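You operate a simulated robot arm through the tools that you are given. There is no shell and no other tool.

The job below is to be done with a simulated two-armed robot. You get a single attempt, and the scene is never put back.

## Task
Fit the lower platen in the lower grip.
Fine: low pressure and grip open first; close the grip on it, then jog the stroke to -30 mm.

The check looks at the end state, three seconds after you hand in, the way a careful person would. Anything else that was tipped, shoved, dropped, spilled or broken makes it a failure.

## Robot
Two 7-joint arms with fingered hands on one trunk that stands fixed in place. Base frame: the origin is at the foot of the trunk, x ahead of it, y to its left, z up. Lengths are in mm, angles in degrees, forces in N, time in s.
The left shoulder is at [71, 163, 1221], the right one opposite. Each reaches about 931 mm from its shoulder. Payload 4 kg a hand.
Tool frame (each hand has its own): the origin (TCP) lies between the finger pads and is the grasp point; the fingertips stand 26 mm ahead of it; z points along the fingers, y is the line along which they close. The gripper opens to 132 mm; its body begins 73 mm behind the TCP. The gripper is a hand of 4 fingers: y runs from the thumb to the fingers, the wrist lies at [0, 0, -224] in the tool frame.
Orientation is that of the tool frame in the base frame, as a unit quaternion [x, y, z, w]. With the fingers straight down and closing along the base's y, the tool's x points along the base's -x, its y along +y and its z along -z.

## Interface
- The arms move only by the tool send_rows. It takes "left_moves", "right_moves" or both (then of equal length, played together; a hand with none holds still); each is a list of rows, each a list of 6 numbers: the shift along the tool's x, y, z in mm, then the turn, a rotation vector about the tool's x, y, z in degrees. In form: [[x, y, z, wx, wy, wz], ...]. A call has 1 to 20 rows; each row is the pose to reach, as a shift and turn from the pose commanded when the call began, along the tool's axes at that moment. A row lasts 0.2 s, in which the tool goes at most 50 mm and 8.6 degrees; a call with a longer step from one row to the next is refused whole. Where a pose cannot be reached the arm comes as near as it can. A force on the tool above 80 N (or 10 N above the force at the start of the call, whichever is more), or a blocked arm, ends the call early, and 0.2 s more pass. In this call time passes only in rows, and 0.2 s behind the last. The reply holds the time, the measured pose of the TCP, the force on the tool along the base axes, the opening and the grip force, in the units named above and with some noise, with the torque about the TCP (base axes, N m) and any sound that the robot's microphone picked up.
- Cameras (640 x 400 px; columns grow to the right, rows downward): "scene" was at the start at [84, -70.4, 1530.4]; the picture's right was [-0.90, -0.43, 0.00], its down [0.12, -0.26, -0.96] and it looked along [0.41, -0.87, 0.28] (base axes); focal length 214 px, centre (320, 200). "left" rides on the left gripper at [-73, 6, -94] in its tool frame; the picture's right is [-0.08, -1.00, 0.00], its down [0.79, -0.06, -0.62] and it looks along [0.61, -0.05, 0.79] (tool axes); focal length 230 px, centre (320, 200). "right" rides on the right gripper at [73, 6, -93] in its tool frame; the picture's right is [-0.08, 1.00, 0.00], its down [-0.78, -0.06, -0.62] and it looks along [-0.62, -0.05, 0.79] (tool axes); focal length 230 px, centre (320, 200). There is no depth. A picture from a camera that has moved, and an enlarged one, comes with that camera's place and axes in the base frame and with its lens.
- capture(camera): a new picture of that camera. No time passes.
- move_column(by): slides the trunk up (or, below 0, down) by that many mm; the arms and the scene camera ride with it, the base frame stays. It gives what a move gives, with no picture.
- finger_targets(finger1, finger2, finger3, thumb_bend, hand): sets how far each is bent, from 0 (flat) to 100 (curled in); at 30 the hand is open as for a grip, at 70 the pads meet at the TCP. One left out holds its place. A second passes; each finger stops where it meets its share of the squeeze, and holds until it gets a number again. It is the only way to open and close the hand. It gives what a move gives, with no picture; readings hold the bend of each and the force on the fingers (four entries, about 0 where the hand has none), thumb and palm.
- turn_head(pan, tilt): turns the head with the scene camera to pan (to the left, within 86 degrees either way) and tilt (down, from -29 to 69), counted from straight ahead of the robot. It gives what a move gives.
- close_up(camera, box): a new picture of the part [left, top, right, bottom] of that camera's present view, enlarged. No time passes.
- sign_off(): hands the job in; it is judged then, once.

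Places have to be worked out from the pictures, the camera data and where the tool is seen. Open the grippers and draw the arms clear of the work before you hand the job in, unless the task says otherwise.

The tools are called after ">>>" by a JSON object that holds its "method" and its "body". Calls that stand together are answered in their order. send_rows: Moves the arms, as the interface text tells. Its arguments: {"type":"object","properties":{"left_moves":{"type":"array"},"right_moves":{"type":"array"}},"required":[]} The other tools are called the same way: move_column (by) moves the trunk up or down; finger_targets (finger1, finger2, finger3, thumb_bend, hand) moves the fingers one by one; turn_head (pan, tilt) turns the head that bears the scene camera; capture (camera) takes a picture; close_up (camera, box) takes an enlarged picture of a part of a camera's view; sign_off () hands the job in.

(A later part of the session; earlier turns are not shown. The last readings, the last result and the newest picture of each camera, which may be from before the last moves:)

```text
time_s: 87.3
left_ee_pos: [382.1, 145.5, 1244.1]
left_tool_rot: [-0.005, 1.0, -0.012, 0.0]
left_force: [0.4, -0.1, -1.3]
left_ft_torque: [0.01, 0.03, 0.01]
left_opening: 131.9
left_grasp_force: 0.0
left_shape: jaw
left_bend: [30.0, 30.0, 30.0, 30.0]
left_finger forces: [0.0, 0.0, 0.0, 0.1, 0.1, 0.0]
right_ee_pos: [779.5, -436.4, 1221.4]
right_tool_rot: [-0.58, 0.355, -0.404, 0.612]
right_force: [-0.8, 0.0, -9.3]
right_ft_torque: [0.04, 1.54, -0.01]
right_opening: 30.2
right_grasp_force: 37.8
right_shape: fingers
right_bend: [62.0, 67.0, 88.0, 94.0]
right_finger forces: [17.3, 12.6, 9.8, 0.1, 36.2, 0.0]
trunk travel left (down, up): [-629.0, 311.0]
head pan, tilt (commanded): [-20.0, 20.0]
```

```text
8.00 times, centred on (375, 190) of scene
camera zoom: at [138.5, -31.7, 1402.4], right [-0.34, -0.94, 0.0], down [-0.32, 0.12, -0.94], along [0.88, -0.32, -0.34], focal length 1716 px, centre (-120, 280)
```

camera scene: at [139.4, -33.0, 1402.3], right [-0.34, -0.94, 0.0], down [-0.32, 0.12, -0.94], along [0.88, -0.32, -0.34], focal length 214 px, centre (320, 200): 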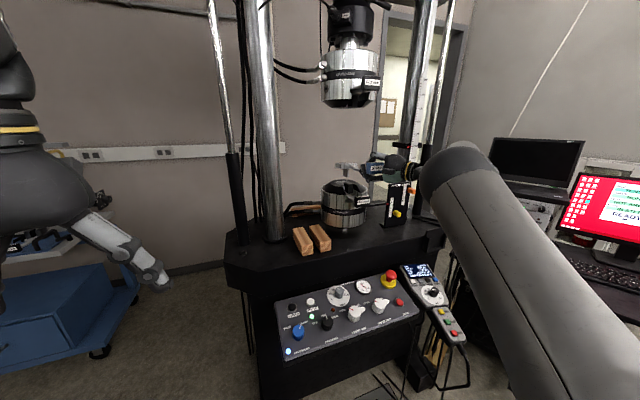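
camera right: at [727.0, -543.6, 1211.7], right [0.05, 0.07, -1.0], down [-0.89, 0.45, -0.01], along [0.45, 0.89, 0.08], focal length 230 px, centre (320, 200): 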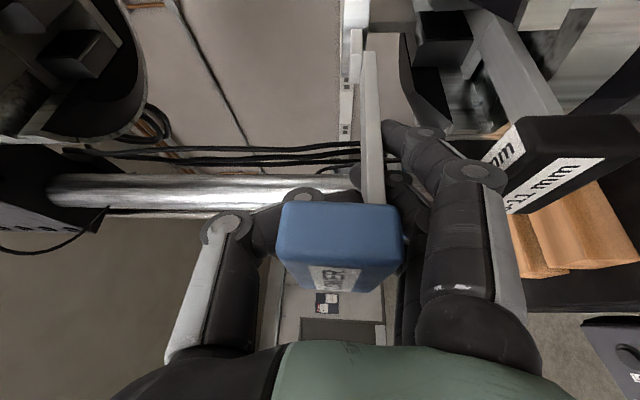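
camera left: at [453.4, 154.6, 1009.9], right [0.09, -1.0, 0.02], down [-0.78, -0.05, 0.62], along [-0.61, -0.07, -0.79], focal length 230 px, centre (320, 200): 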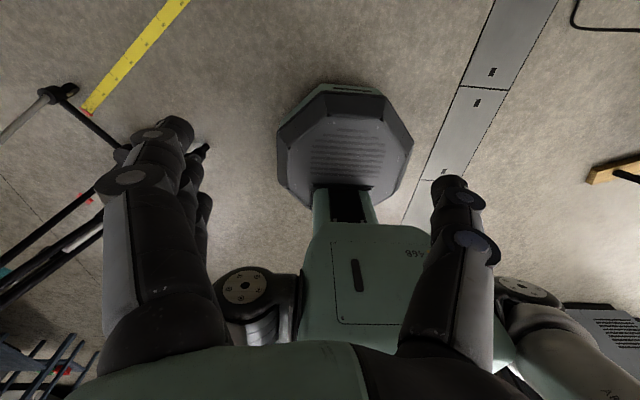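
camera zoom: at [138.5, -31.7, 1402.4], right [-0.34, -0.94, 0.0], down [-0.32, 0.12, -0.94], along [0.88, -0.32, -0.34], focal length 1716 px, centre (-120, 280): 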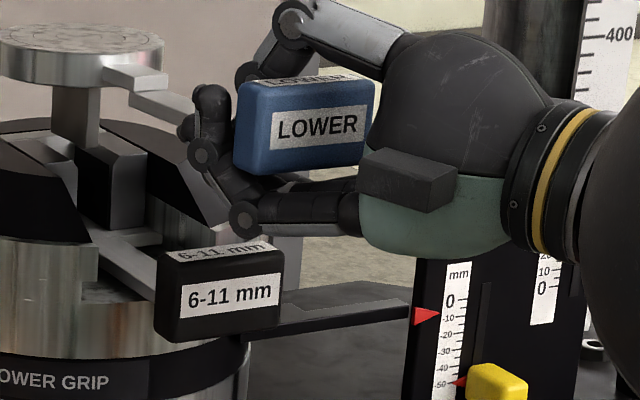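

Important finding: my lower fingertips would hit the wedge handle (top ≈1140) about 18 mm before the disk seats. So I'll tip the platen nose-down ~9° so the disk's far edge can rest on the grip while the fingers stay above the wedge handle; then I can regrip shallower with the disk supported. First the tilt, entering the gap.

>>> {"method": "send_rows", "body": {"right_moves": [[0.35, 1.2, 1, -1.36, 0, 0.64], [0.7, 2.4, 1.9, -2.72, 0, 1.27], [1.05, 3.6, 2.9, -4.08, 0, 1.9], [1.4, 4.7, 3.9, -5.44, 0, 2.54], [1.75, 5.9, 4.8, -6.8, 0, 3.18], [2.1, 7.1, 5.8, -8.16, 0, 3.81], [2.1, 7.1, 5.8, -8.16, 0, 3.81]]}}

>>> {"method": "close_up", "body": {"camera": "scene", "box": [325, 160, 405, 220]}}

>>> {"method": "close_up", "body": {"camera": "right", "box": [330, 0, 640, 220]}}

```text
time_s: 88.9
left_ee_pos: [382.6, 144.6, 1243.8]
left_tool_rot: [-0.005, 1.0, -0.011, -0.001]
left_force: [-0.7, 0.4, 0.1]
left_ft_torque: [-0.01, -0.02, -0.01]
left_opening: 131.9
left_grasp_force: 0.0
left_shape: jaw
left_bend: [30.0, 30.0, 30.0, 30.0]
left_finger forces: [0.1, 0.1, 0.0, 0.0, 0.1, 0.0]
right_ee_pos: [785.9, -435.4, 1215.6]
right_tool_rot: [0.611, -0.402, 0.357, -0.581]
right_force: [0.4, -0.1, -9.8]
right_ft_torque: [0.04, 1.51, -0.02]
right_opening: 30.1
right_grasp_force: 38.0
right_shape: fingers
right_bend: [62.0, 67.0, 88.0, 94.0]
right_finger forces: [17.4, 12.4, 9.9, 0.0, 36.4, 0.1]
trunk travel left (down, up): [-629.0, 311.0]
head pan, tilt (commanded): [-20.0, 20.0]
```

```text
6.67 times, centred on (365, 190) of scene
camera zoom: at [138.6, -32.0, 1402.4], right [-0.34, -0.94, 0.0], down [-0.32, 0.12, -0.94], along [0.88, -0.32, -0.34], focal length 1430 px, centre (20, 267)
```

zoom: 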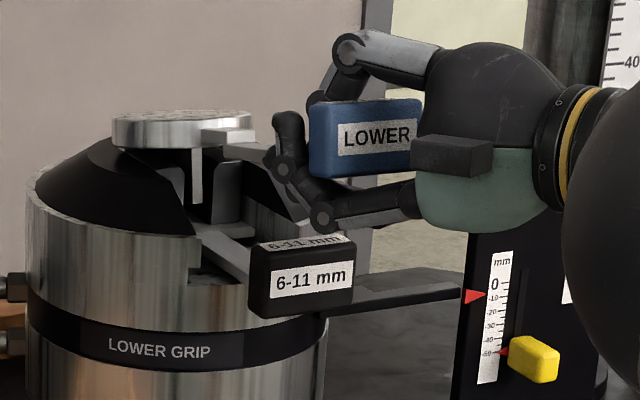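

```text
1.82 times, centred on (485, 110) of right
camera zoom: at [731.9, -542.6, 1213.4], right [-0.11, 0.07, -0.99], down [-0.88, 0.45, 0.13], along [0.45, 0.89, 0.01], focal length 418 px, centre (20, 364)
```

zoom: 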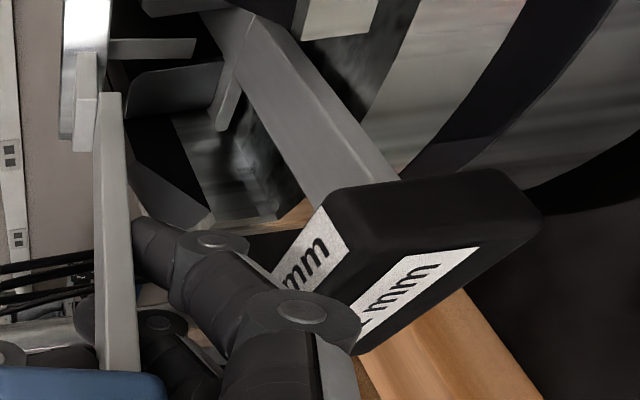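

The tang is cleanly inside the gap with no contact. Lower 4 mm and watch the force.

>>> {"method": "send_rows", "body": {"right_moves": [[0.06, 2, 0.13, 0, 0, 0], [0.12, 4, 0.26, 0, 0, 0], [0.12, 4, 0.26, 0, 0, 0]]}}

>>> {"method": "close_up", "body": {"camera": "scene", "box": [325, 165, 385, 210]}}

```text
time_s: 89.7
left_ee_pos: [382.5, 143.9, 1243.8]
left_tool_rot: [-0.004, 1.0, -0.012, 0.0]
left_force: [-0.7, -0.2, 0.0]
left_ft_torque: [-0.02, 0.02, -0.01]
left_opening: 131.9
left_grasp_force: 0.0
left_shape: jaw
left_bend: [30.0, 30.0, 30.0, 30.0]
left_finger forces: [0.1, 0.0, 0.0, 0.0, 0.0, 0.0]
right_ee_pos: [785.6, -435.1, 1211.4]
right_tool_rot: [0.61, -0.401, 0.357, -0.582]
right_force: [0.2, 0.4, -8.8]
right_ft_torque: [-0.01, 1.09, -0.03]
right_opening: 30.1
right_grasp_force: 36.5
right_shape: fingers
right_bend: [62.0, 67.0, 88.0, 94.0]
right_finger forces: [14.7, 12.0, 11.8, 0.0, 34.2, 0.0]
trunk travel left (down, up): [-629.0, 311.0]
head pan, tilt (commanded): [-20.0, 20.0]
```

```text
8.89 times, centred on (355, 188) of scene
camera zoom: at [138.3, -31.8, 1402.5], right [-0.34, -0.94, 0.0], down [-0.32, 0.12, -0.94], along [0.88, -0.32, -0.34], focal length 1906 px, centre (9, 311)
```

zoom: 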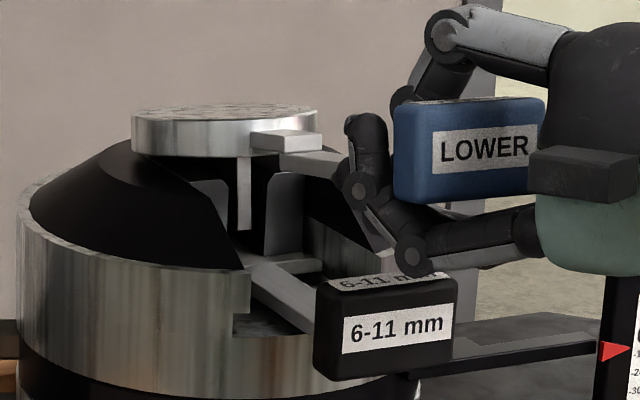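

Contact started (torque 1.5→1.1 N·m): the disk's far edge is touching. Lower 3 mm more to transfer weight.

>>> {"method": "send_rows", "body": {"right_moves": [[0.05, 1.5, 0.1, 0, 0, 0], [0.09, 3, 0.2, 0, 0, 0], [0.09, 3, 0.2, 0, 0, 0]]}}

>>> {"method": "close_up", "body": {"camera": "right", "box": [330, 0, 640, 220]}}

```text
time_s: 90.5
left_ee_pos: [380.8, 145.0, 1244.8]
left_tool_rot: [-0.005, 1.0, -0.012, -0.001]
left_force: [-0.4, 0.6, 0.3]
left_ft_torque: [0.01, -0.02, 0.01]
left_opening: 131.8
left_grasp_force: 0.0
left_shape: jaw
left_bend: [30.0, 30.0, 30.0, 30.0]
left_finger forces: [0.0, 0.0, 0.0, 0.0, 0.0, 0.1]
right_ee_pos: [786.1, -435.1, 1208.1]
right_tool_rot: [0.611, -0.402, 0.358, -0.581]
right_force: [-0.7, -0.8, -6.4]
right_ft_torque: [0.0, 0.85, -0.01]
right_opening: 29.9
right_grasp_force: 36.6
right_shape: fingers
right_bend: [62.0, 67.0, 88.0, 95.0]
right_finger forces: [14.3, 12.3, 13.3, 0.0, 34.5, 0.0]
trunk travel left (down, up): [-629.0, 311.0]
head pan, tilt (commanded): [-20.0, 20.0]
```

```text
1.82 times, centred on (485, 110) of right
camera zoom: at [731.2, -543.0, 1207.3], right [-0.11, 0.07, -0.99], down [-0.88, 0.45, 0.13], along [0.45, 0.89, 0.01], focal length 418 px, centre (20, 364)
```

zoom: 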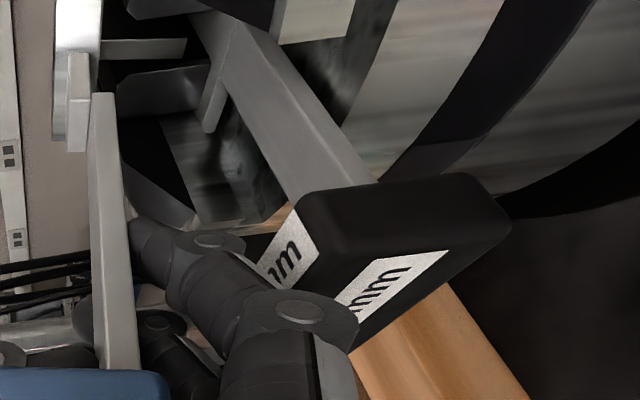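

Weight partly transferred (-6.4 N). Now open only the thumb gradually, so the handle rests on the lower fingers while the disk edge rests on the grip.

>>> {"method": "finger_targets", "body": {"hand": "right", "thumb_bend": 70}}

>>> {"method": "capture", "body": {"camera": "right"}}

>>> {"method": "close_up", "body": {"camera": "scene", "box": [325, 165, 385, 210]}}

```text
time_s: 91.5
left_ee_pos: [381.6, 146.3, 1245.6]
left_tool_rot: [-0.005, 1.0, -0.012, -0.001]
left_force: [0.6, 0.1, -0.3]
left_ft_torque: [-0.01, 0.02, 0.0]
left_opening: 131.8
left_grasp_force: 0.1
left_shape: jaw
left_bend: [30.0, 30.0, 30.0, 30.0]
left_finger forces: [0.0, 0.1, 0.0, 0.1, 0.1, 0.1]
right_ee_pos: [785.8, -435.3, 1207.0]
right_tool_rot: [0.61, -0.402, 0.357, -0.582]
right_force: [0.7, 0.5, -4.8]
right_ft_torque: [0.05, 0.39, -0.09]
right_opening: 29.4
right_grasp_force: 8.2
right_shape: fingers
right_bend: [65.0, 70.0, 89.0, 70.0]
right_finger forces: [8.6, 4.5, 1.1, 0.0, 4.0, 0.0]
trunk travel left (down, up): [-629.0, 311.0]
head pan, tilt (commanded): [-20.0, 20.0]
```

```text
taken
camera right: at [731.4, -542.8, 1207.3], right [-0.11, 0.07, -0.99], down [-0.88, 0.45, 0.13], along [0.45, 0.89, 0.01], focal length 230 px, centre (320, 200)
```

right: 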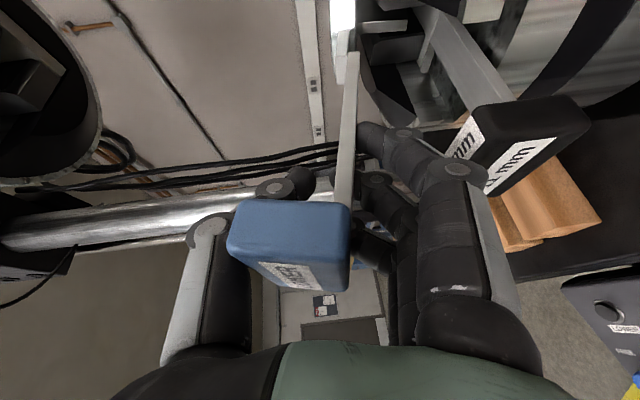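

```text
8.89 times, centred on (355, 188) of scene
camera zoom: at [137.7, -31.5, 1402.5], right [-0.34, -0.94, 0.0], down [-0.32, 0.12, -0.94], along [0.88, -0.32, -0.34], focal length 1906 px, centre (9, 311)
```

zoom: 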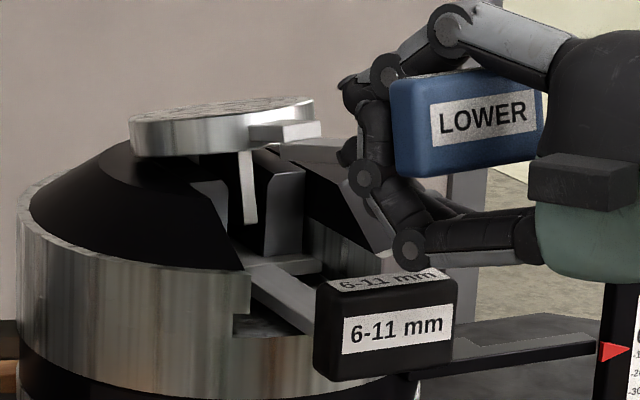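

Without the thumb's clamp, finger 1 has pushed the right side of the handle up, rolling the platen a bit. I'll raise the hand 6 mm, then level the fingers beneath the handle.

>>> {"method": "send_rows", "body": {"right_moves": [[-0.1, -3, -0.2, 0, 0, 0], [-0.19, -6, -0.4, 0, 0, 0], [-0.19, -6, -0.4, 0, 0, 0]]}}

>>> {"method": "finger_targets", "body": {"hand": "right", "finger1": 62, "finger2": 64, "finger3": 72, "thumb_bend": 66}}

>>> {"method": "capture", "body": {"camera": "right"}}

>>> {"method": "close_up", "body": {"camera": "scene", "box": [325, 165, 385, 210]}}

```text
time_s: 92.3
left_ee_pos: [381.6, 145.7, 1244.2]
left_tool_rot: [-0.005, 1.0, -0.012, -0.002]
left_force: [0.2, -0.6, -0.2]
left_ft_torque: [-0.01, -0.02, 0.03]
left_opening: 132.1
left_grasp_force: 0.2
left_shape: jaw
left_bend: [30.0, 30.0, 30.0, 30.0]
left_finger forces: [0.1, 0.0, 0.0, 0.0, 0.0, 0.0]
right_ee_pos: [786.7, -435.0, 1214.2]
right_tool_rot: [0.61, -0.402, 0.357, -0.582]
right_force: [1.6, 0.9, -6.0]
right_ft_torque: [0.06, 0.74, -0.08]
right_opening: 30.6
right_grasp_force: 12.1
right_shape: fingers
right_bend: [65.0, 70.0, 89.0, 69.0]
right_finger forces: [11.3, 4.6, 0.9, 0.1, 7.3, 0.1]
trunk travel left (down, up): [-629.0, 311.0]
head pan, tilt (commanded): [-20.0, 20.0]
```

```text
time_s: 93.3
left_ee_pos: [380.8, 144.7, 1245.6]
left_tool_rot: [-0.005, 1.0, -0.012, 0.0]
left_force: [0.6, -0.2, -0.8]
left_ft_torque: [0.03, -0.01, 0.03]
left_opening: 131.7
left_grasp_force: 0.0
left_shape: jaw
left_bend: [30.0, 30.0, 30.0, 30.0]
left_finger forces: [0.0, 0.0, 0.0, 0.1, 0.0, 0.0]
right_ee_pos: [785.9, -435.9, 1216.1]
right_tool_rot: [0.61, -0.401, 0.357, -0.582]
right_force: [-1.9, -0.6, -3.7]
right_ft_torque: [0.02, 0.16, -0.09]
right_opening: 35.8
right_grasp_force: 2.6
right_shape: fingers
right_bend: [58.0, 64.0, 72.0, 66.0]
right_finger forces: [4.3, 1.5, 0.0, 0.1, 0.3, 0.0]
trunk travel left (down, up): [-629.0, 311.0]
head pan, tilt (commanded): [-20.0, 20.0]
```

```text
taken
camera right: at [730.4, -542.8, 1214.4], right [-0.11, 0.07, -0.99], down [-0.88, 0.45, 0.13], along [0.45, 0.89, 0.01], focal length 230 px, centre (320, 200)
```

right: 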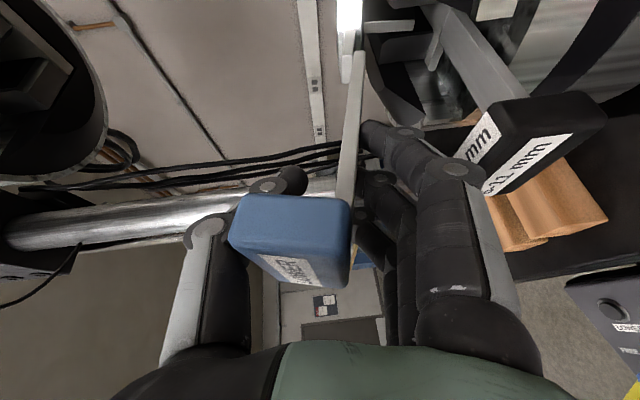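

```text
8.89 times, centred on (355, 188) of scene
camera zoom: at [136.5, -31.4, 1402.7], right [-0.34, -0.94, 0.0], down [-0.32, 0.12, -0.94], along [0.88, -0.32, -0.34], focal length 1906 px, centre (9, 311)
```

zoom: 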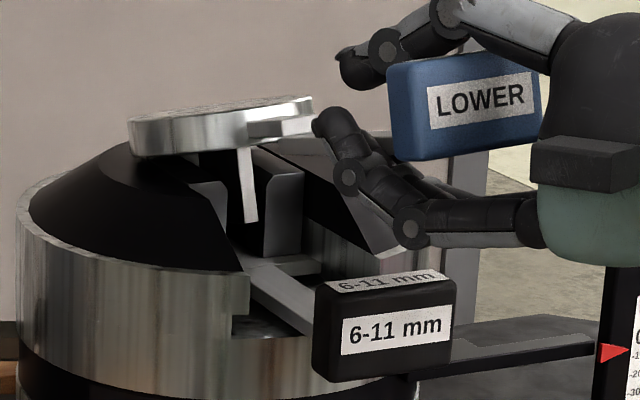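

The platen now rests on its far edge and on curled fingertips, too high. Straighter fingers make a thinner shelf, so I'll alternately raise the hand and open the fingers evenly, letting the handle come down onto flat fingers.

>>> {"method": "send_rows", "body": {"right_moves": [[-0.1, -3, -0.2, 0, 0, 0], [-0.19, -6, -0.4, 0, 0, 0], [-0.19, -6, -0.4, 0, 0, 0]]}}

>>> {"method": "finger_targets", "body": {"hand": "right", "finger1": 56, "finger2": 58, "finger3": 60, "thumb_bend": 60}}

>>> {"method": "capture", "body": {"camera": "right"}}

>>> {"method": "close_up", "body": {"camera": "scene", "box": [325, 165, 385, 210]}}

```text
time_s: 94.1
left_ee_pos: [380.8, 144.6, 1245.6]
left_tool_rot: [-0.005, 1.0, -0.012, -0.001]
left_force: [0.5, 1.0, 0.3]
left_ft_torque: [0.02, 0.05, 0.0]
left_opening: 131.9
left_grasp_force: 0.1
left_shape: jaw
left_bend: [30.0, 30.0, 30.0, 30.0]
left_finger forces: [0.0, 0.1, 0.0, 0.1, 0.1, 0.0]
right_ee_pos: [784.8, -434.3, 1220.2]
right_tool_rot: [0.61, -0.402, 0.357, -0.582]
right_force: [-1.2, 0.1, -4.4]
right_ft_torque: [0.02, 0.27, -0.12]
right_opening: 36.4
right_grasp_force: 5.1
right_shape: fingers
right_bend: [58.0, 64.0, 72.0, 66.0]
right_finger forces: [5.7, 1.7, 0.0, 0.0, 1.9, 0.1]
trunk travel left (down, up): [-629.0, 311.0]
head pan, tilt (commanded): [-20.0, 20.0]
```

```text
time_s: 95.1
left_ee_pos: [381.5, 146.1, 1244.2]
left_tool_rot: [-0.005, 1.0, -0.013, 0.0]
left_force: [-0.2, 1.2, 0.3]
left_ft_torque: [-0.04, 0.01, -0.02]
left_opening: 132.0
left_grasp_force: 0.1
left_shape: jaw
left_bend: [30.0, 30.0, 30.0, 30.0]
left_finger forces: [0.0, 0.0, 0.0, 0.0, 0.1, 0.1]
right_ee_pos: [784.6, -433.9, 1221.2]
right_tool_rot: [0.61, -0.401, 0.358, -0.583]
right_force: [-1.9, 0.2, -2.8]
right_ft_torque: [0.03, 0.14, 0.03]
right_opening: 51.2
right_grasp_force: 2.0
right_shape: fingers
right_bend: [52.0, 57.0, 60.0, 60.0]
right_finger forces: [3.4, 0.4, 0.0, 0.0, 0.0, 0.0]
trunk travel left (down, up): [-629.0, 311.0]
head pan, tilt (commanded): [-20.0, 20.0]
```

```text
taken
camera right: at [730.8, -541.8, 1219.9], right [-0.11, 0.07, -0.99], down [-0.88, 0.45, 0.13], along [0.45, 0.89, 0.01], focal length 230 px, centre (320, 200)
```

right: 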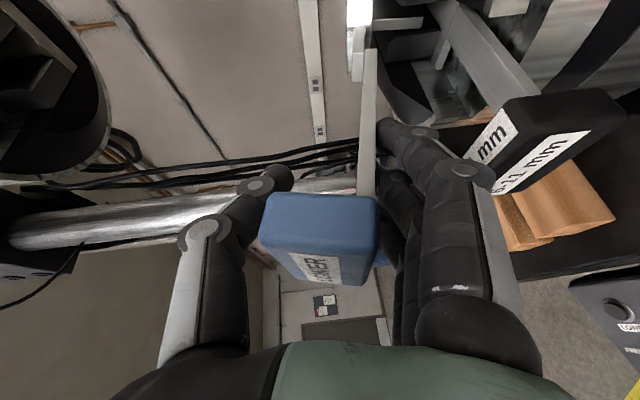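

```text
8.89 times, centred on (355, 188) of scene
camera zoom: at [136.7, -31.3, 1402.7], right [-0.34, -0.94, 0.0], down [-0.32, 0.12, -0.94], along [0.88, -0.32, -0.34], focal length 1906 px, centre (9, 311)
```

zoom: 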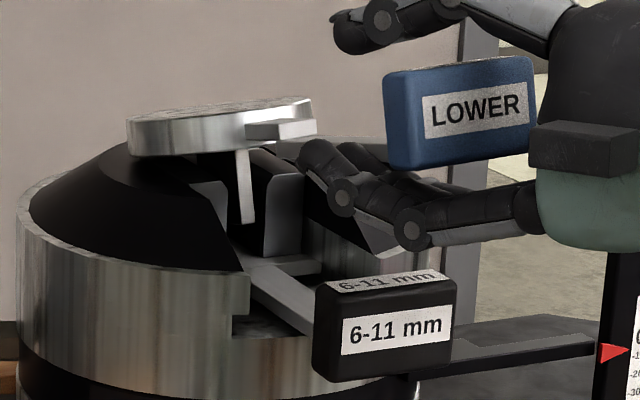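

Handle now rests mostly on finger 1 with ~3 N, platen rolled slightly. Lower finger 1 more to level it, keeping 2 and 3 as support.

>>> {"method": "finger_targets", "body": {"hand": "right", "finger1": 47, "finger2": 54, "finger3": 58, "thumb_bend": 52}}

>>> {"method": "capture", "body": {"camera": "right"}}

>>> {"method": "close_up", "body": {"camera": "scene", "box": [325, 165, 385, 210]}}

```text
time_s: 96.1
left_ee_pos: [381.0, 144.5, 1244.4]
left_tool_rot: [-0.005, 1.0, -0.012, 0.001]
left_force: [0.0, -1.1, 0.5]
left_ft_torque: [0.0, -0.01, 0.02]
left_opening: 132.1
left_grasp_force: 0.0
left_shape: jaw
left_bend: [30.0, 30.0, 30.0, 30.0]
left_finger forces: [0.0, 0.1, 0.1, 0.0, 0.0, 0.0]
right_ee_pos: [785.8, -435.3, 1220.9]
right_tool_rot: [0.61, -0.401, 0.357, -0.583]
right_force: [-1.4, 0.4, -2.6]
right_ft_torque: [0.04, 0.04, -0.01]
right_opening: 73.3
right_grasp_force: 1.5
right_shape: fingers
right_bend: [46.0, 53.0, 57.0, 52.0]
right_finger forces: [1.3, 1.5, 0.4, 0.1, 0.1, 0.0]
trunk travel left (down, up): [-629.0, 311.0]
head pan, tilt (commanded): [-20.0, 20.0]
```

```text
taken
camera right: at [730.9, -541.7, 1220.0], right [-0.11, 0.07, -0.99], down [-0.88, 0.45, 0.13], along [0.45, 0.89, 0.01], focal length 230 px, centre (320, 200)
```

right: 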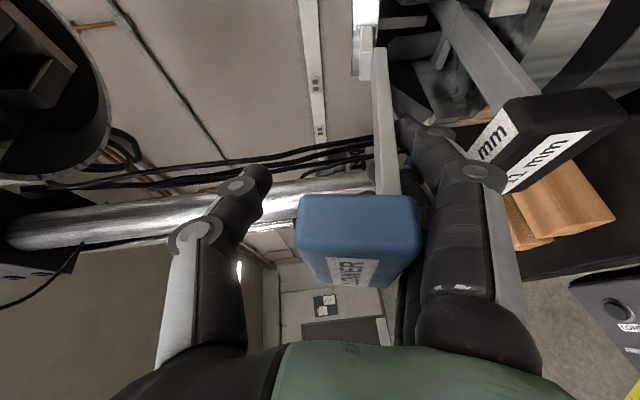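

```text
8.89 times, centred on (355, 188) of scene
camera zoom: at [136.7, -31.2, 1402.7], right [-0.34, -0.94, 0.0], down [-0.32, 0.12, -0.94], along [0.88, -0.32, -0.34], focal length 1906 px, centre (9, 311)
```

zoom: 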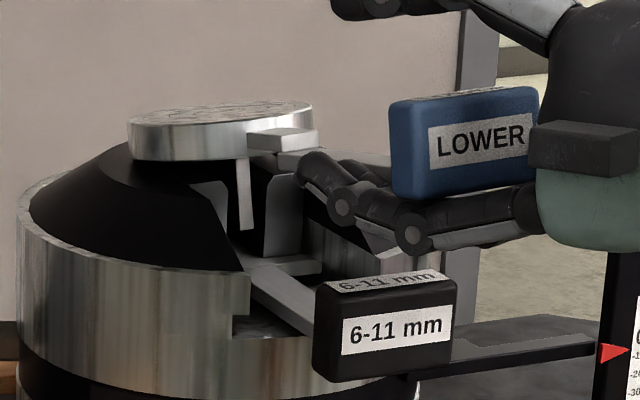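

Load now shared by all three fingers, platen level in roll. Continue: raise 6 mm, open fingers a further 7 units.

>>> {"method": "send_rows", "body": {"right_moves": [[-0.1, -3, -0.2, 0, 0, 0], [-0.19, -6, -0.4, 0, 0, 0], [-0.19, -6, -0.4, 0, 0, 0]]}}

>>> {"method": "finger_targets", "body": {"hand": "right", "finger1": 40, "finger2": 46, "finger3": 50, "thumb_bend": 46}}

>>> {"method": "capture", "body": {"camera": "right"}}

>>> {"method": "close_up", "body": {"camera": "scene", "box": [325, 165, 385, 210]}}

```text
time_s: 96.9
left_ee_pos: [382.5, 144.2, 1244.1]
left_tool_rot: [-0.005, 1.0, -0.012, 0.0]
left_force: [0.5, 0.4, 0.3]
left_ft_torque: [-0.01, 0.02, 0.02]
left_opening: 132.1
left_grasp_force: 0.1
left_shape: jaw
left_bend: [30.0, 30.0, 30.0, 30.0]
left_finger forces: [0.0, 0.0, 0.0, 0.1, 0.1, 0.0]
right_ee_pos: [785.1, -434.2, 1227.0]
right_tool_rot: [0.611, -0.402, 0.357, -0.581]
right_force: [0.2, 1.0, -3.4]
right_ft_torque: [-0.01, 0.03, -0.04]
right_opening: 74.1
right_grasp_force: 1.6
right_shape: fingers
right_bend: [46.0, 53.0, 57.0, 52.0]
right_finger forces: [1.6, 1.4, 0.1, 0.1, 0.0, 0.0]
trunk travel left (down, up): [-629.0, 311.0]
head pan, tilt (commanded): [-20.0, 20.0]
```

```text
time_s: 97.9
left_ee_pos: [381.1, 144.9, 1244.3]
left_tool_rot: [-0.005, 1.0, -0.013, 0.0]
left_force: [0.0, -0.3, -0.4]
left_ft_torque: [0.02, 0.01, -0.05]
left_opening: 131.9
left_grasp_force: 0.0
left_shape: jaw
left_bend: [30.0, 30.0, 30.0, 30.0]
left_finger forces: [0.0, 0.0, 0.0, 0.0, 0.1, 0.0]
right_ee_pos: [785.3, -435.6, 1226.8]
right_tool_rot: [0.61, -0.401, 0.358, -0.582]
right_force: [-0.2, -1.2, -2.6]
right_ft_torque: [0.08, -0.1, -0.03]
right_opening: 93.7
right_grasp_force: 1.0
right_shape: fingers
right_bend: [40.0, 46.0, 50.0, 46.0]
right_finger forces: [2.2, 0.1, 0.0, 0.0, 0.1, 0.0]
trunk travel left (down, up): [-629.0, 311.0]
head pan, tilt (commanded): [-20.0, 20.0]
```

```text
taken
camera right: at [731.0, -541.9, 1226.4], right [-0.11, 0.07, -0.99], down [-0.88, 0.45, 0.13], along [0.45, 0.89, 0.01], focal length 230 px, centre (320, 200)
```

right: 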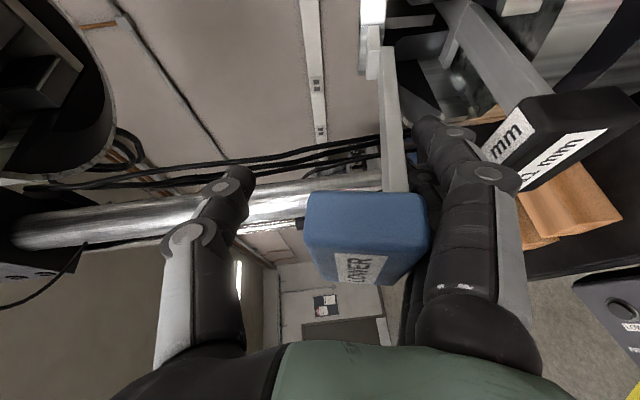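

```text
8.89 times, centred on (355, 188) of scene
camera zoom: at [136.7, -31.3, 1402.7], right [-0.34, -0.94, 0.0], down [-0.32, 0.12, -0.94], along [0.88, -0.32, -0.34], focal length 1906 px, centre (9, 311)
```

zoom: 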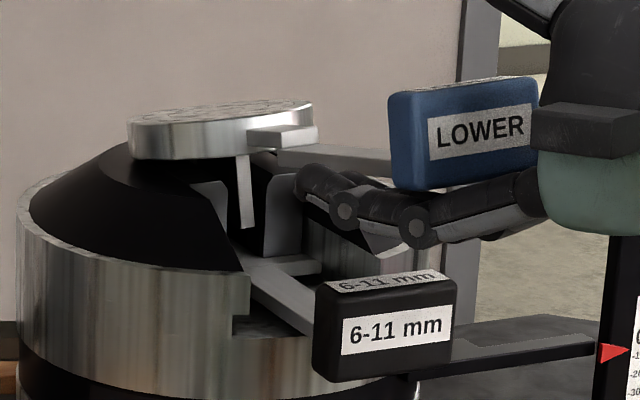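

Still supported (~2.5 N). Open further: fingers to 33/40/44.

>>> {"method": "finger_targets", "body": {"hand": "right", "finger1": 33, "finger2": 40, "finger3": 44, "thumb_bend": 40}}

>>> {"method": "capture", "body": {"camera": "right"}}

>>> {"method": "close_up", "body": {"camera": "scene", "box": [325, 165, 385, 210]}}

```text
time_s: 98.9
left_ee_pos: [380.3, 145.4, 1244.9]
left_tool_rot: [-0.005, 1.0, -0.013, 0.001]
left_force: [0.6, 0.7, -0.8]
left_ft_torque: [0.02, -0.01, 0.06]
left_opening: 132.0
left_grasp_force: 0.1
left_shape: jaw
left_bend: [30.0, 30.0, 30.0, 30.0]
left_finger forces: [0.1, 0.0, 0.1, 0.0, 0.0, 0.1]
right_ee_pos: [785.4, -434.9, 1227.8]
right_tool_rot: [0.61, -0.402, 0.357, -0.582]
right_force: [0.0, -0.2, -2.4]
right_ft_torque: [0.07, -0.07, -0.04]
right_opening: 115.1
right_grasp_force: 1.2
right_shape: fingers
right_bend: [33.0, 40.0, 44.0, 40.0]
right_finger forces: [2.4, 0.1, 0.0, 0.0, 0.1, 0.0]
trunk travel left (down, up): [-629.0, 311.0]
head pan, tilt (commanded): [-20.0, 20.0]
```

```text
taken
camera right: at [731.0, -541.9, 1226.4], right [-0.11, 0.07, -0.99], down [-0.88, 0.45, 0.13], along [0.45, 0.89, 0.01], focal length 230 px, centre (320, 200)
```

right: 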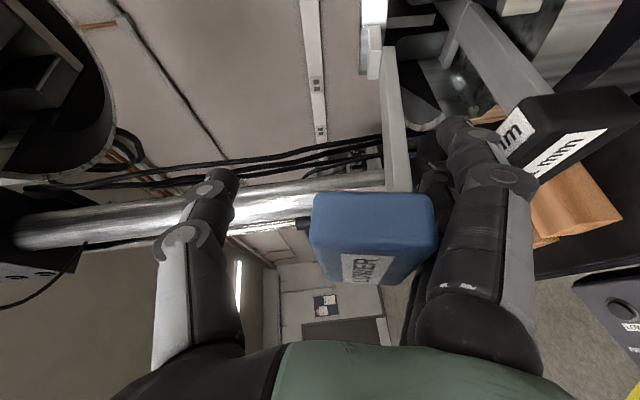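

```text
8.89 times, centred on (355, 188) of scene
camera zoom: at [136.6, -31.3, 1402.7], right [-0.34, -0.94, 0.0], down [-0.32, 0.12, -0.94], along [0.88, -0.32, -0.34], focal length 1906 px, centre (9, 311)
```

zoom: 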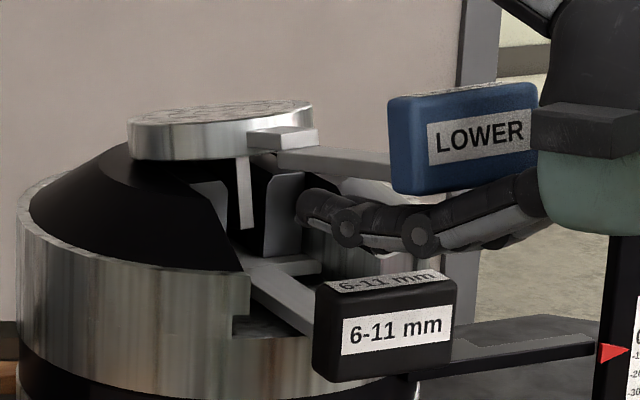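

The handle now sits near the finger bases; fingers are nearly straight. I'll raise 3 mm and draw the hand back 10 mm in -x, watching that the platen doesn't follow.

>>> {"method": "send_rows", "body": {"right_moves": [[-0.1, -3, -0.2, 0, 0, 0], [-2.2, -2.6, -4.7, 0, 0, 0], [-4.3, -2.3, -9.2, 0, 0, 0], [-4.3, -2.3, -9.2, 0, 0, 0]]}}

>>> {"method": "capture", "body": {"camera": "right"}}

>>> {"method": "close_up", "body": {"camera": "scene", "box": [325, 165, 385, 210]}}

```text
time_s: 99.9
left_ee_pos: [381.0, 145.3, 1244.9]
left_tool_rot: [-0.005, 1.0, -0.012, 0.0]
left_force: [-0.2, -0.4, 0.4]
left_ft_torque: [0.02, -0.03, -0.01]
left_opening: 131.8
left_grasp_force: 0.2
left_shape: jaw
left_bend: [30.0, 30.0, 30.0, 30.0]
left_finger forces: [0.0, 0.1, 0.0, 0.0, 0.1, 0.0]
right_ee_pos: [774.6, -434.5, 1231.8]
right_tool_rot: [0.61, -0.401, 0.358, -0.582]
right_force: [-2.1, 0.2, -0.3]
right_ft_torque: [0.06, 0.01, -0.02]
right_opening: 115.4
right_grasp_force: 1.1
right_shape: fingers
right_bend: [33.0, 40.0, 44.0, 40.0]
right_finger forces: [1.8, 0.5, 0.3, 0.0, 0.0, 0.1]
trunk travel left (down, up): [-629.0, 311.0]
head pan, tilt (commanded): [-20.0, 20.0]
```

```text
taken
camera right: at [720.6, -541.8, 1229.6], right [-0.11, 0.07, -0.99], down [-0.88, 0.45, 0.13], along [0.45, 0.89, 0.01], focal length 230 px, centre (320, 200)
```

right: 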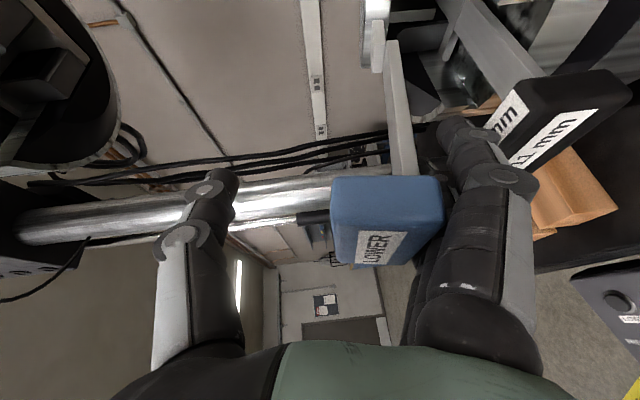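

```text
8.89 times, centred on (355, 188) of scene
camera zoom: at [136.8, -31.0, 1402.6], right [-0.34, -0.94, 0.0], down [-0.32, 0.12, -0.94], along [0.88, -0.32, -0.34], focal length 1906 px, centre (9, 311)
```

zoom: 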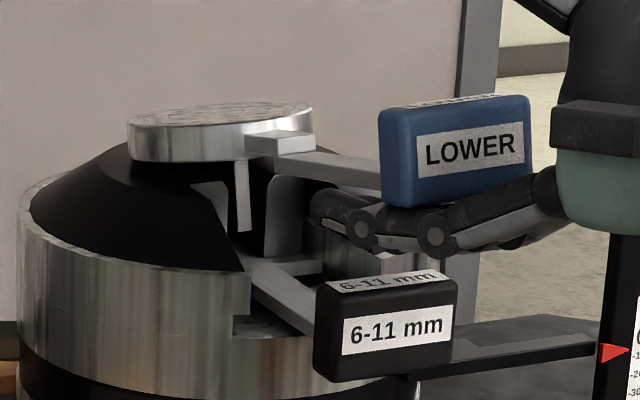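

The platen stayed put and the handle settled lower across all three fingers. Continue back another 14 mm.

>>> {"method": "send_rows", "body": {"right_moves": [[-2.1, 0.4, -4.5, 0, 0, 0], [-4.2, 0.7, -9, 0, 0, 0], [-5.9, 1, -12.7, 0, 0, 0], [-5.9, 1, -12.7, 0, 0, 0]]}}

>>> {"method": "capture", "body": {"camera": "right"}}

>>> {"method": "close_up", "body": {"camera": "scene", "box": [325, 165, 385, 210]}}

```text
time_s: 100.9
left_ee_pos: [381.0, 144.8, 1244.2]
left_tool_rot: [-0.005, 1.0, -0.012, 0.0]
left_force: [0.4, 0.7, -0.1]
left_ft_torque: [0.02, 0.0, 0.01]
left_opening: 131.9
left_grasp_force: 0.1
left_shape: jaw
left_bend: [30.0, 30.0, 30.0, 30.0]
left_finger forces: [0.1, 0.0, 0.1, 0.0, 0.0, 0.0]
right_ee_pos: [760.8, -434.4, 1229.7]
right_tool_rot: [0.611, -0.402, 0.357, -0.581]
right_force: [-0.1, -0.5, 0.1]
right_ft_torque: [-0.01, -0.07, 0.01]
right_opening: 115.1
right_grasp_force: 1.3
right_shape: fingers
right_bend: [33.0, 40.0, 43.0, 40.0]
right_finger forces: [0.0, 0.5, 1.8, 0.0, 0.0, 0.1]
trunk travel left (down, up): [-629.0, 311.0]
head pan, tilt (commanded): [-20.0, 20.0]
```

```text
taken
camera right: at [706.9, -542.0, 1228.7], right [-0.11, 0.07, -0.99], down [-0.88, 0.45, 0.13], along [0.45, 0.89, 0.01], focal length 230 px, centre (320, 200)
```

right: 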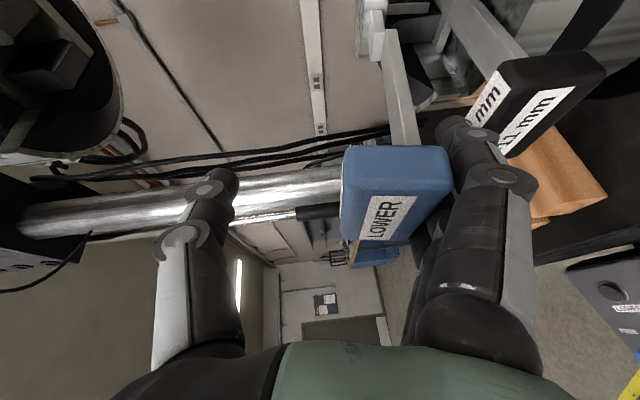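

```text
8.89 times, centred on (355, 188) of scene
camera zoom: at [137.1, -31.2, 1402.6], right [-0.34, -0.94, 0.0], down [-0.32, 0.12, -0.94], along [0.88, -0.32, -0.34], focal length 1906 px, centre (9, 311)
```

zoom: 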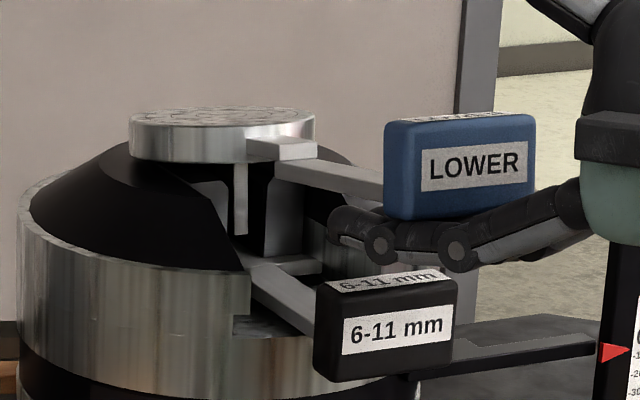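

Nearly there: handle down, load ~2 N on fingers 2–3, platen still ~5° nose-down. Retreat another 14 mm so all fingertips are clear in front of the wedge handle.

>>> {"method": "send_rows", "body": {"right_moves": [[-2.1, 0.4, -4.5, 0, 0, 0], [-4.2, 0.7, -9, 0, 0, 0], [-5.9, 1, -12.7, 0, 0, 0], [-5.9, 1, -12.7, 0, 0, 0]]}}

>>> {"method": "capture", "body": {"camera": "right"}}

>>> {"method": "close_up", "body": {"camera": "scene", "box": [325, 165, 385, 210]}}

```text
time_s: 101.9
left_ee_pos: [380.6, 145.6, 1244.4]
left_tool_rot: [-0.004, 1.0, -0.012, 0.0]
left_force: [0.9, 0.2, -0.3]
left_ft_torque: [0.01, -0.05, -0.03]
left_opening: 131.9
left_grasp_force: 0.1
left_shape: jaw
left_bend: [30.0, 30.0, 30.0, 30.0]
left_finger forces: [0.1, 0.0, 0.1, 0.0, 0.0, 0.0]
right_ee_pos: [746.5, -433.9, 1230.3]
right_tool_rot: [0.611, -0.402, 0.357, -0.582]
right_force: [0.6, 0.4, 0.6]
right_ft_torque: [-0.06, -0.02, -0.01]
right_opening: 115.0
right_grasp_force: 1.5
right_shape: fingers
right_bend: [33.0, 40.0, 43.0, 40.0]
right_finger forces: [0.0, 0.7, 1.5, 0.0, 0.0, 0.1]
trunk travel left (down, up): [-629.0, 311.0]
head pan, tilt (commanded): [-20.0, 20.0]
```

```text
taken
camera right: at [692.3, -542.1, 1228.9], right [-0.11, 0.07, -0.99], down [-0.88, 0.45, 0.13], along [0.45, 0.89, 0.01], focal length 230 px, centre (320, 200)
```

right: 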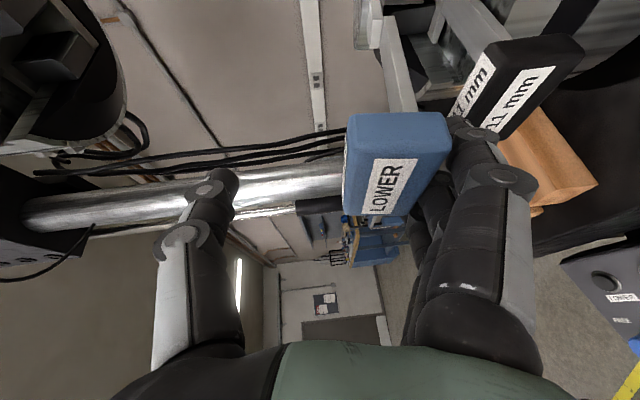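

```text
8.89 times, centred on (355, 188) of scene
camera zoom: at [137.1, -31.2, 1402.6], right [-0.34, -0.94, 0.0], down [-0.32, 0.12, -0.94], along [0.88, -0.32, -0.34], focal length 1906 px, centre (9, 311)
```

zoom: 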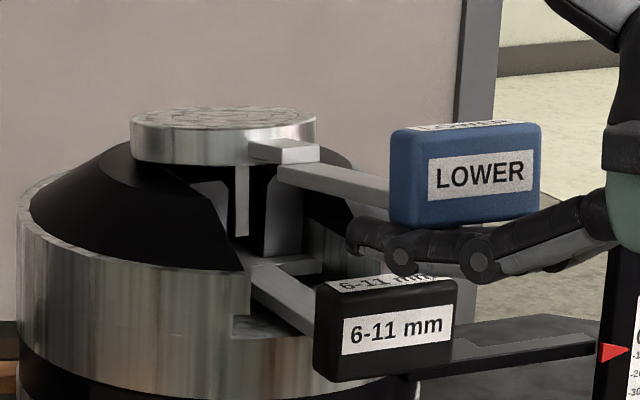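

Fingers now almost fully in front of the wedge handle. Back 8 mm more, then lower 12 mm gently with the handle riding on the fingers.

>>> {"method": "send_rows", "body": {"right_moves": [[-1.7, 0.3, -3.6, 0, 0, 0], [-3.4, 0.6, -7.2, 0, 0, 0], [-3.3, 3.6, -7, 0, 0, 0], [-3.2, 6.6, -6.8, 0, 0, 0], [-3.1, 9.6, -6.6, 0, 0, 0], [-3, 12.6, -6.4, 0, 0, 0], [-3, 12.6, -6.4, 0, 0, 0]]}}

>>> {"method": "capture", "body": {"camera": "right"}}

>>> {"method": "close_up", "body": {"camera": "scene", "box": [325, 165, 385, 210]}}

```text
time_s: 103.5
left_ee_pos: [380.0, 144.9, 1245.1]
left_tool_rot: [-0.005, 1.0, -0.012, -0.001]
left_force: [0.9, 0.4, -0.3]
left_ft_torque: [-0.03, 0.0, -0.01]
left_opening: 131.8
left_grasp_force: 0.0
left_shape: jaw
left_bend: [30.0, 30.0, 30.0, 30.0]
left_finger forces: [0.1, 0.1, 0.0, 0.1, 0.0, 0.0]
right_ee_pos: [738.1, -435.6, 1218.6]
right_tool_rot: [0.61, -0.401, 0.358, -0.582]
right_force: [-0.7, -0.7, -2.1]
right_ft_torque: [-0.01, 0.08, 0.0]
right_opening: 115.1
right_grasp_force: 1.3
right_shape: fingers
right_bend: [33.0, 37.0, 44.0, 40.0]
right_finger forces: [0.0, 2.7, 0.0, 0.0, 0.0, 0.1]
trunk travel left (down, up): [-629.0, 311.0]
head pan, tilt (commanded): [-20.0, 20.0]
```

```text
taken
camera right: at [684.0, -542.4, 1217.5], right [-0.11, 0.07, -0.99], down [-0.88, 0.45, 0.13], along [0.45, 0.89, 0.01], focal length 230 px, centre (320, 200)
```

right: 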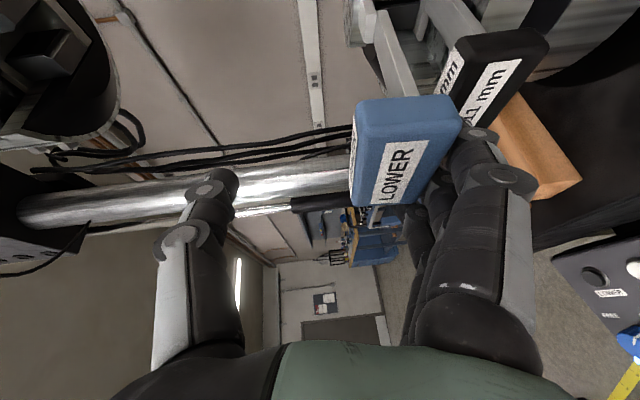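

```text
8.89 times, centred on (355, 188) of scene
camera zoom: at [136.5, -31.2, 1402.7], right [-0.34, -0.94, 0.0], down [-0.32, 0.12, -0.94], along [0.88, -0.32, -0.34], focal length 1906 px, centre (9, 311)
```

zoom: 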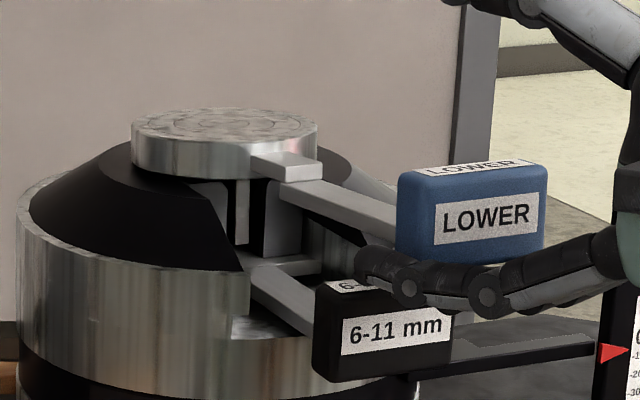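

Almost level (handle only ~3 mm high). Lower 4 mm more.

>>> {"method": "send_rows", "body": {"right_moves": [[0.06, 2, 0.13, 0, 0, 0], [0.12, 4, 0.26, 0, 0, 0], [0.12, 4, 0.26, 0, 0, 0]]}}

>>> {"method": "close_up", "body": {"camera": "scene", "box": [325, 165, 385, 210]}}

```text
time_s: 104.3
left_ee_pos: [381.4, 145.4, 1244.5]
left_tool_rot: [-0.005, 1.0, -0.012, 0.0]
left_force: [-0.2, 0.3, -0.3]
left_ft_torque: [-0.03, 0.02, 0.01]
left_opening: 131.9
left_grasp_force: 0.2
left_shape: jaw
left_bend: [30.0, 30.0, 30.0, 30.0]
left_finger forces: [0.0, 0.1, 0.1, 0.1, 0.0, 0.0]
right_ee_pos: [737.7, -436.3, 1214.0]
right_tool_rot: [0.61, -0.401, 0.357, -0.583]
right_force: [-1.9, -0.2, -2.1]
right_ft_torque: [-0.02, 0.11, -0.02]
right_opening: 114.9
right_grasp_force: 1.1
right_shape: fingers
right_bend: [33.0, 37.0, 44.0, 40.0]
right_finger forces: [0.0, 2.8, 0.1, 0.0, 0.1, 0.0]
trunk travel left (down, up): [-629.0, 311.0]
head pan, tilt (commanded): [-20.0, 20.0]
```

```text
8.89 times, centred on (355, 188) of scene
camera zoom: at [136.4, -31.2, 1402.7], right [-0.34, -0.94, 0.0], down [-0.32, 0.12, -0.94], along [0.88, -0.32, -0.34], focal length 1906 px, centre (9, 311)
```

zoom: 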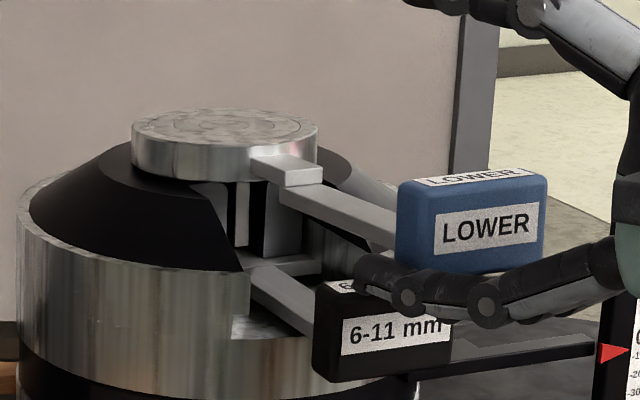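

Handle and disk heights now match the level relation, but finger 2 still carries 2.8 N. Lower 3 mm more and see whether the platen stays.

>>> {"method": "send_rows", "body": {"right_moves": [[0.05, 1.5, 0.1, 0, 0, 0], [0.09, 3, 0.2, 0, 0, 0], [0.09, 3, 0.2, 0, 0, 0]]}}

>>> {"method": "close_up", "body": {"camera": "scene", "box": [325, 165, 385, 210]}}

>>> {"method": "close_up", "body": {"camera": "right", "box": [330, 0, 560, 160]}}

```text
time_s: 105.1
left_ee_pos: [380.0, 144.8, 1245.3]
left_tool_rot: [-0.004, 1.0, -0.012, 0.0]
left_force: [0.2, 0.0, 0.0]
left_ft_torque: [-0.01, 0.0, 0.02]
left_opening: 132.0
left_grasp_force: 0.0
left_shape: jaw
left_bend: [30.0, 30.0, 30.0, 30.0]
left_finger forces: [0.0, 0.0, 0.1, 0.0, 0.0, 0.0]
right_ee_pos: [738.0, -433.4, 1210.9]
right_tool_rot: [0.61, -0.401, 0.357, -0.582]
right_force: [-1.2, 0.2, -2.8]
right_ft_torque: [0.01, 0.09, -0.02]
right_opening: 115.1
right_grasp_force: 1.4
right_shape: fingers
right_bend: [33.0, 37.0, 44.0, 40.0]
right_finger forces: [0.0, 2.7, 0.0, 0.0, 0.1, 0.1]
trunk travel left (down, up): [-629.0, 311.0]
head pan, tilt (commanded): [-20.0, 20.0]
```

```text
8.89 times, centred on (355, 188) of scene
camera zoom: at [136.6, -31.2, 1402.7], right [-0.34, -0.94, 0.0], down [-0.32, 0.12, -0.94], along [0.88, -0.32, -0.34], focal length 1906 px, centre (9, 311)
```

zoom: 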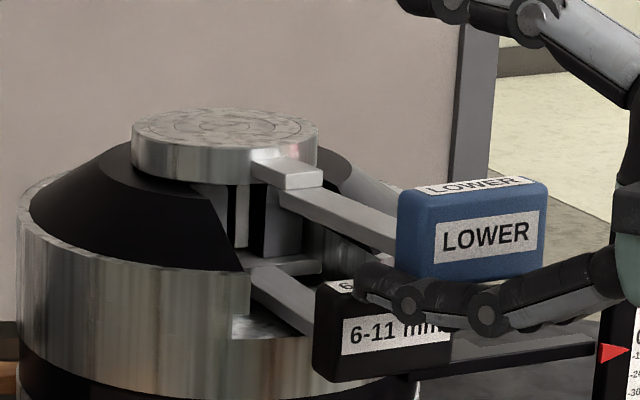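

```text
2.50 times, centred on (445, 80) of right
camera zoom: at [683.8, -542.4, 1210.5], right [-0.11, 0.07, -0.99], down [-0.88, 0.45, 0.13], along [0.45, 0.89, 0.01], focal length 575 px, centre (8, 500)
```

zoom: 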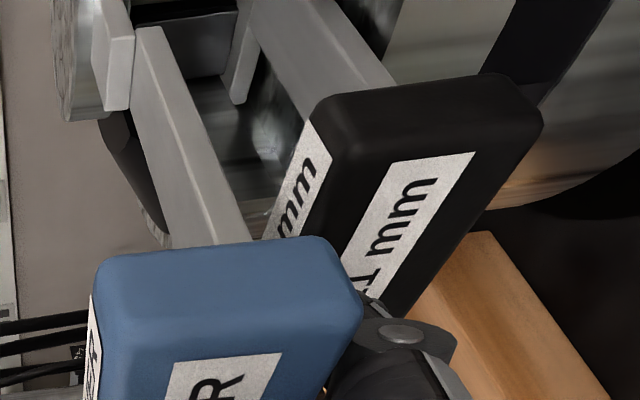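

The constant ~2.7 N matches pivoting on the disk's far edge, so it's still slightly nose-down. Keep lowering in 3 mm steps until the finger load vanishes.

>>> {"method": "send_rows", "body": {"right_moves": [[0.05, 1.5, 0.1, 0, 0, 0], [0.09, 3, 0.2, 0, 0, 0], [0.09, 3, 0.2, 0, 0, 0]]}}

>>> {"method": "send_rows", "body": {"right_moves": [[0.05, 1.5, 0.1, 0, 0, 0], [0.09, 3, 0.2, 0, 0, 0], [0.09, 3, 0.2, 0, 0, 0]]}}

>>> {"method": "close_up", "body": {"camera": "scene", "box": [325, 165, 385, 210]}}

```text
time_s: 105.9
left_ee_pos: [381.0, 146.5, 1245.3]
left_tool_rot: [-0.006, 1.0, -0.011, 0.0]
left_force: [-0.9, 0.0, 0.4]
left_ft_torque: [0.01, 0.01, 0.01]
left_opening: 131.7
left_grasp_force: 0.1
left_shape: jaw
left_bend: [30.0, 30.0, 30.0, 30.0]
left_finger forces: [0.0, 0.0, 0.1, 0.1, 0.0, 0.0]
right_ee_pos: [737.9, -435.6, 1208.6]
right_tool_rot: [0.61, -0.401, 0.357, -0.582]
right_force: [-0.5, 0.6, -2.9]
right_ft_torque: [-0.01, 0.09, 0.01]
right_opening: 115.2
right_grasp_force: 1.3
right_shape: fingers
right_bend: [33.0, 37.0, 44.0, 40.0]
right_finger forces: [0.1, 2.8, 0.1, 0.1, 0.0, 0.0]
trunk travel left (down, up): [-629.0, 311.0]
head pan, tilt (commanded): [-20.0, 20.0]
```

```text
time_s: 106.7
left_ee_pos: [381.2, 144.7, 1244.3]
left_tool_rot: [-0.005, 1.0, -0.012, -0.001]
left_force: [0.8, -0.2, 0.5]
left_ft_torque: [-0.01, 0.01, 0.02]
left_opening: 132.2
left_grasp_force: 0.0
left_shape: jaw
left_bend: [30.0, 30.0, 30.0, 30.0]
left_finger forces: [0.0, 0.0, 0.0, 0.1, 0.0, 0.0]
right_ee_pos: [737.8, -435.0, 1205.0]
right_tool_rot: [0.61, -0.401, 0.357, -0.583]
right_force: [-0.7, -0.7, -2.9]
right_ft_torque: [-0.03, 0.09, 0.05]
right_opening: 114.9
right_grasp_force: 1.4
right_shape: fingers
right_bend: [33.0, 37.0, 44.0, 40.0]
right_finger forces: [0.0, 2.9, 0.1, 0.1, 0.0, 0.0]
trunk travel left (down, up): [-629.0, 311.0]
head pan, tilt (commanded): [-20.0, 20.0]
```

```text
8.89 times, centred on (355, 188) of scene
camera zoom: at [136.5, -31.2, 1402.7], right [-0.34, -0.94, 0.0], down [-0.32, 0.12, -0.94], along [0.88, -0.32, -0.34], focal length 1906 px, centre (9, 311)
```

zoom: 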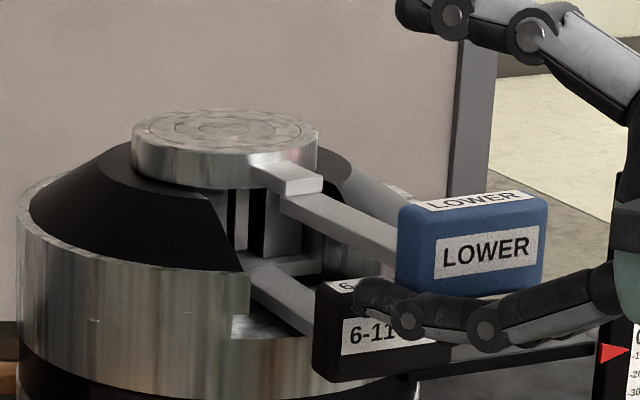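

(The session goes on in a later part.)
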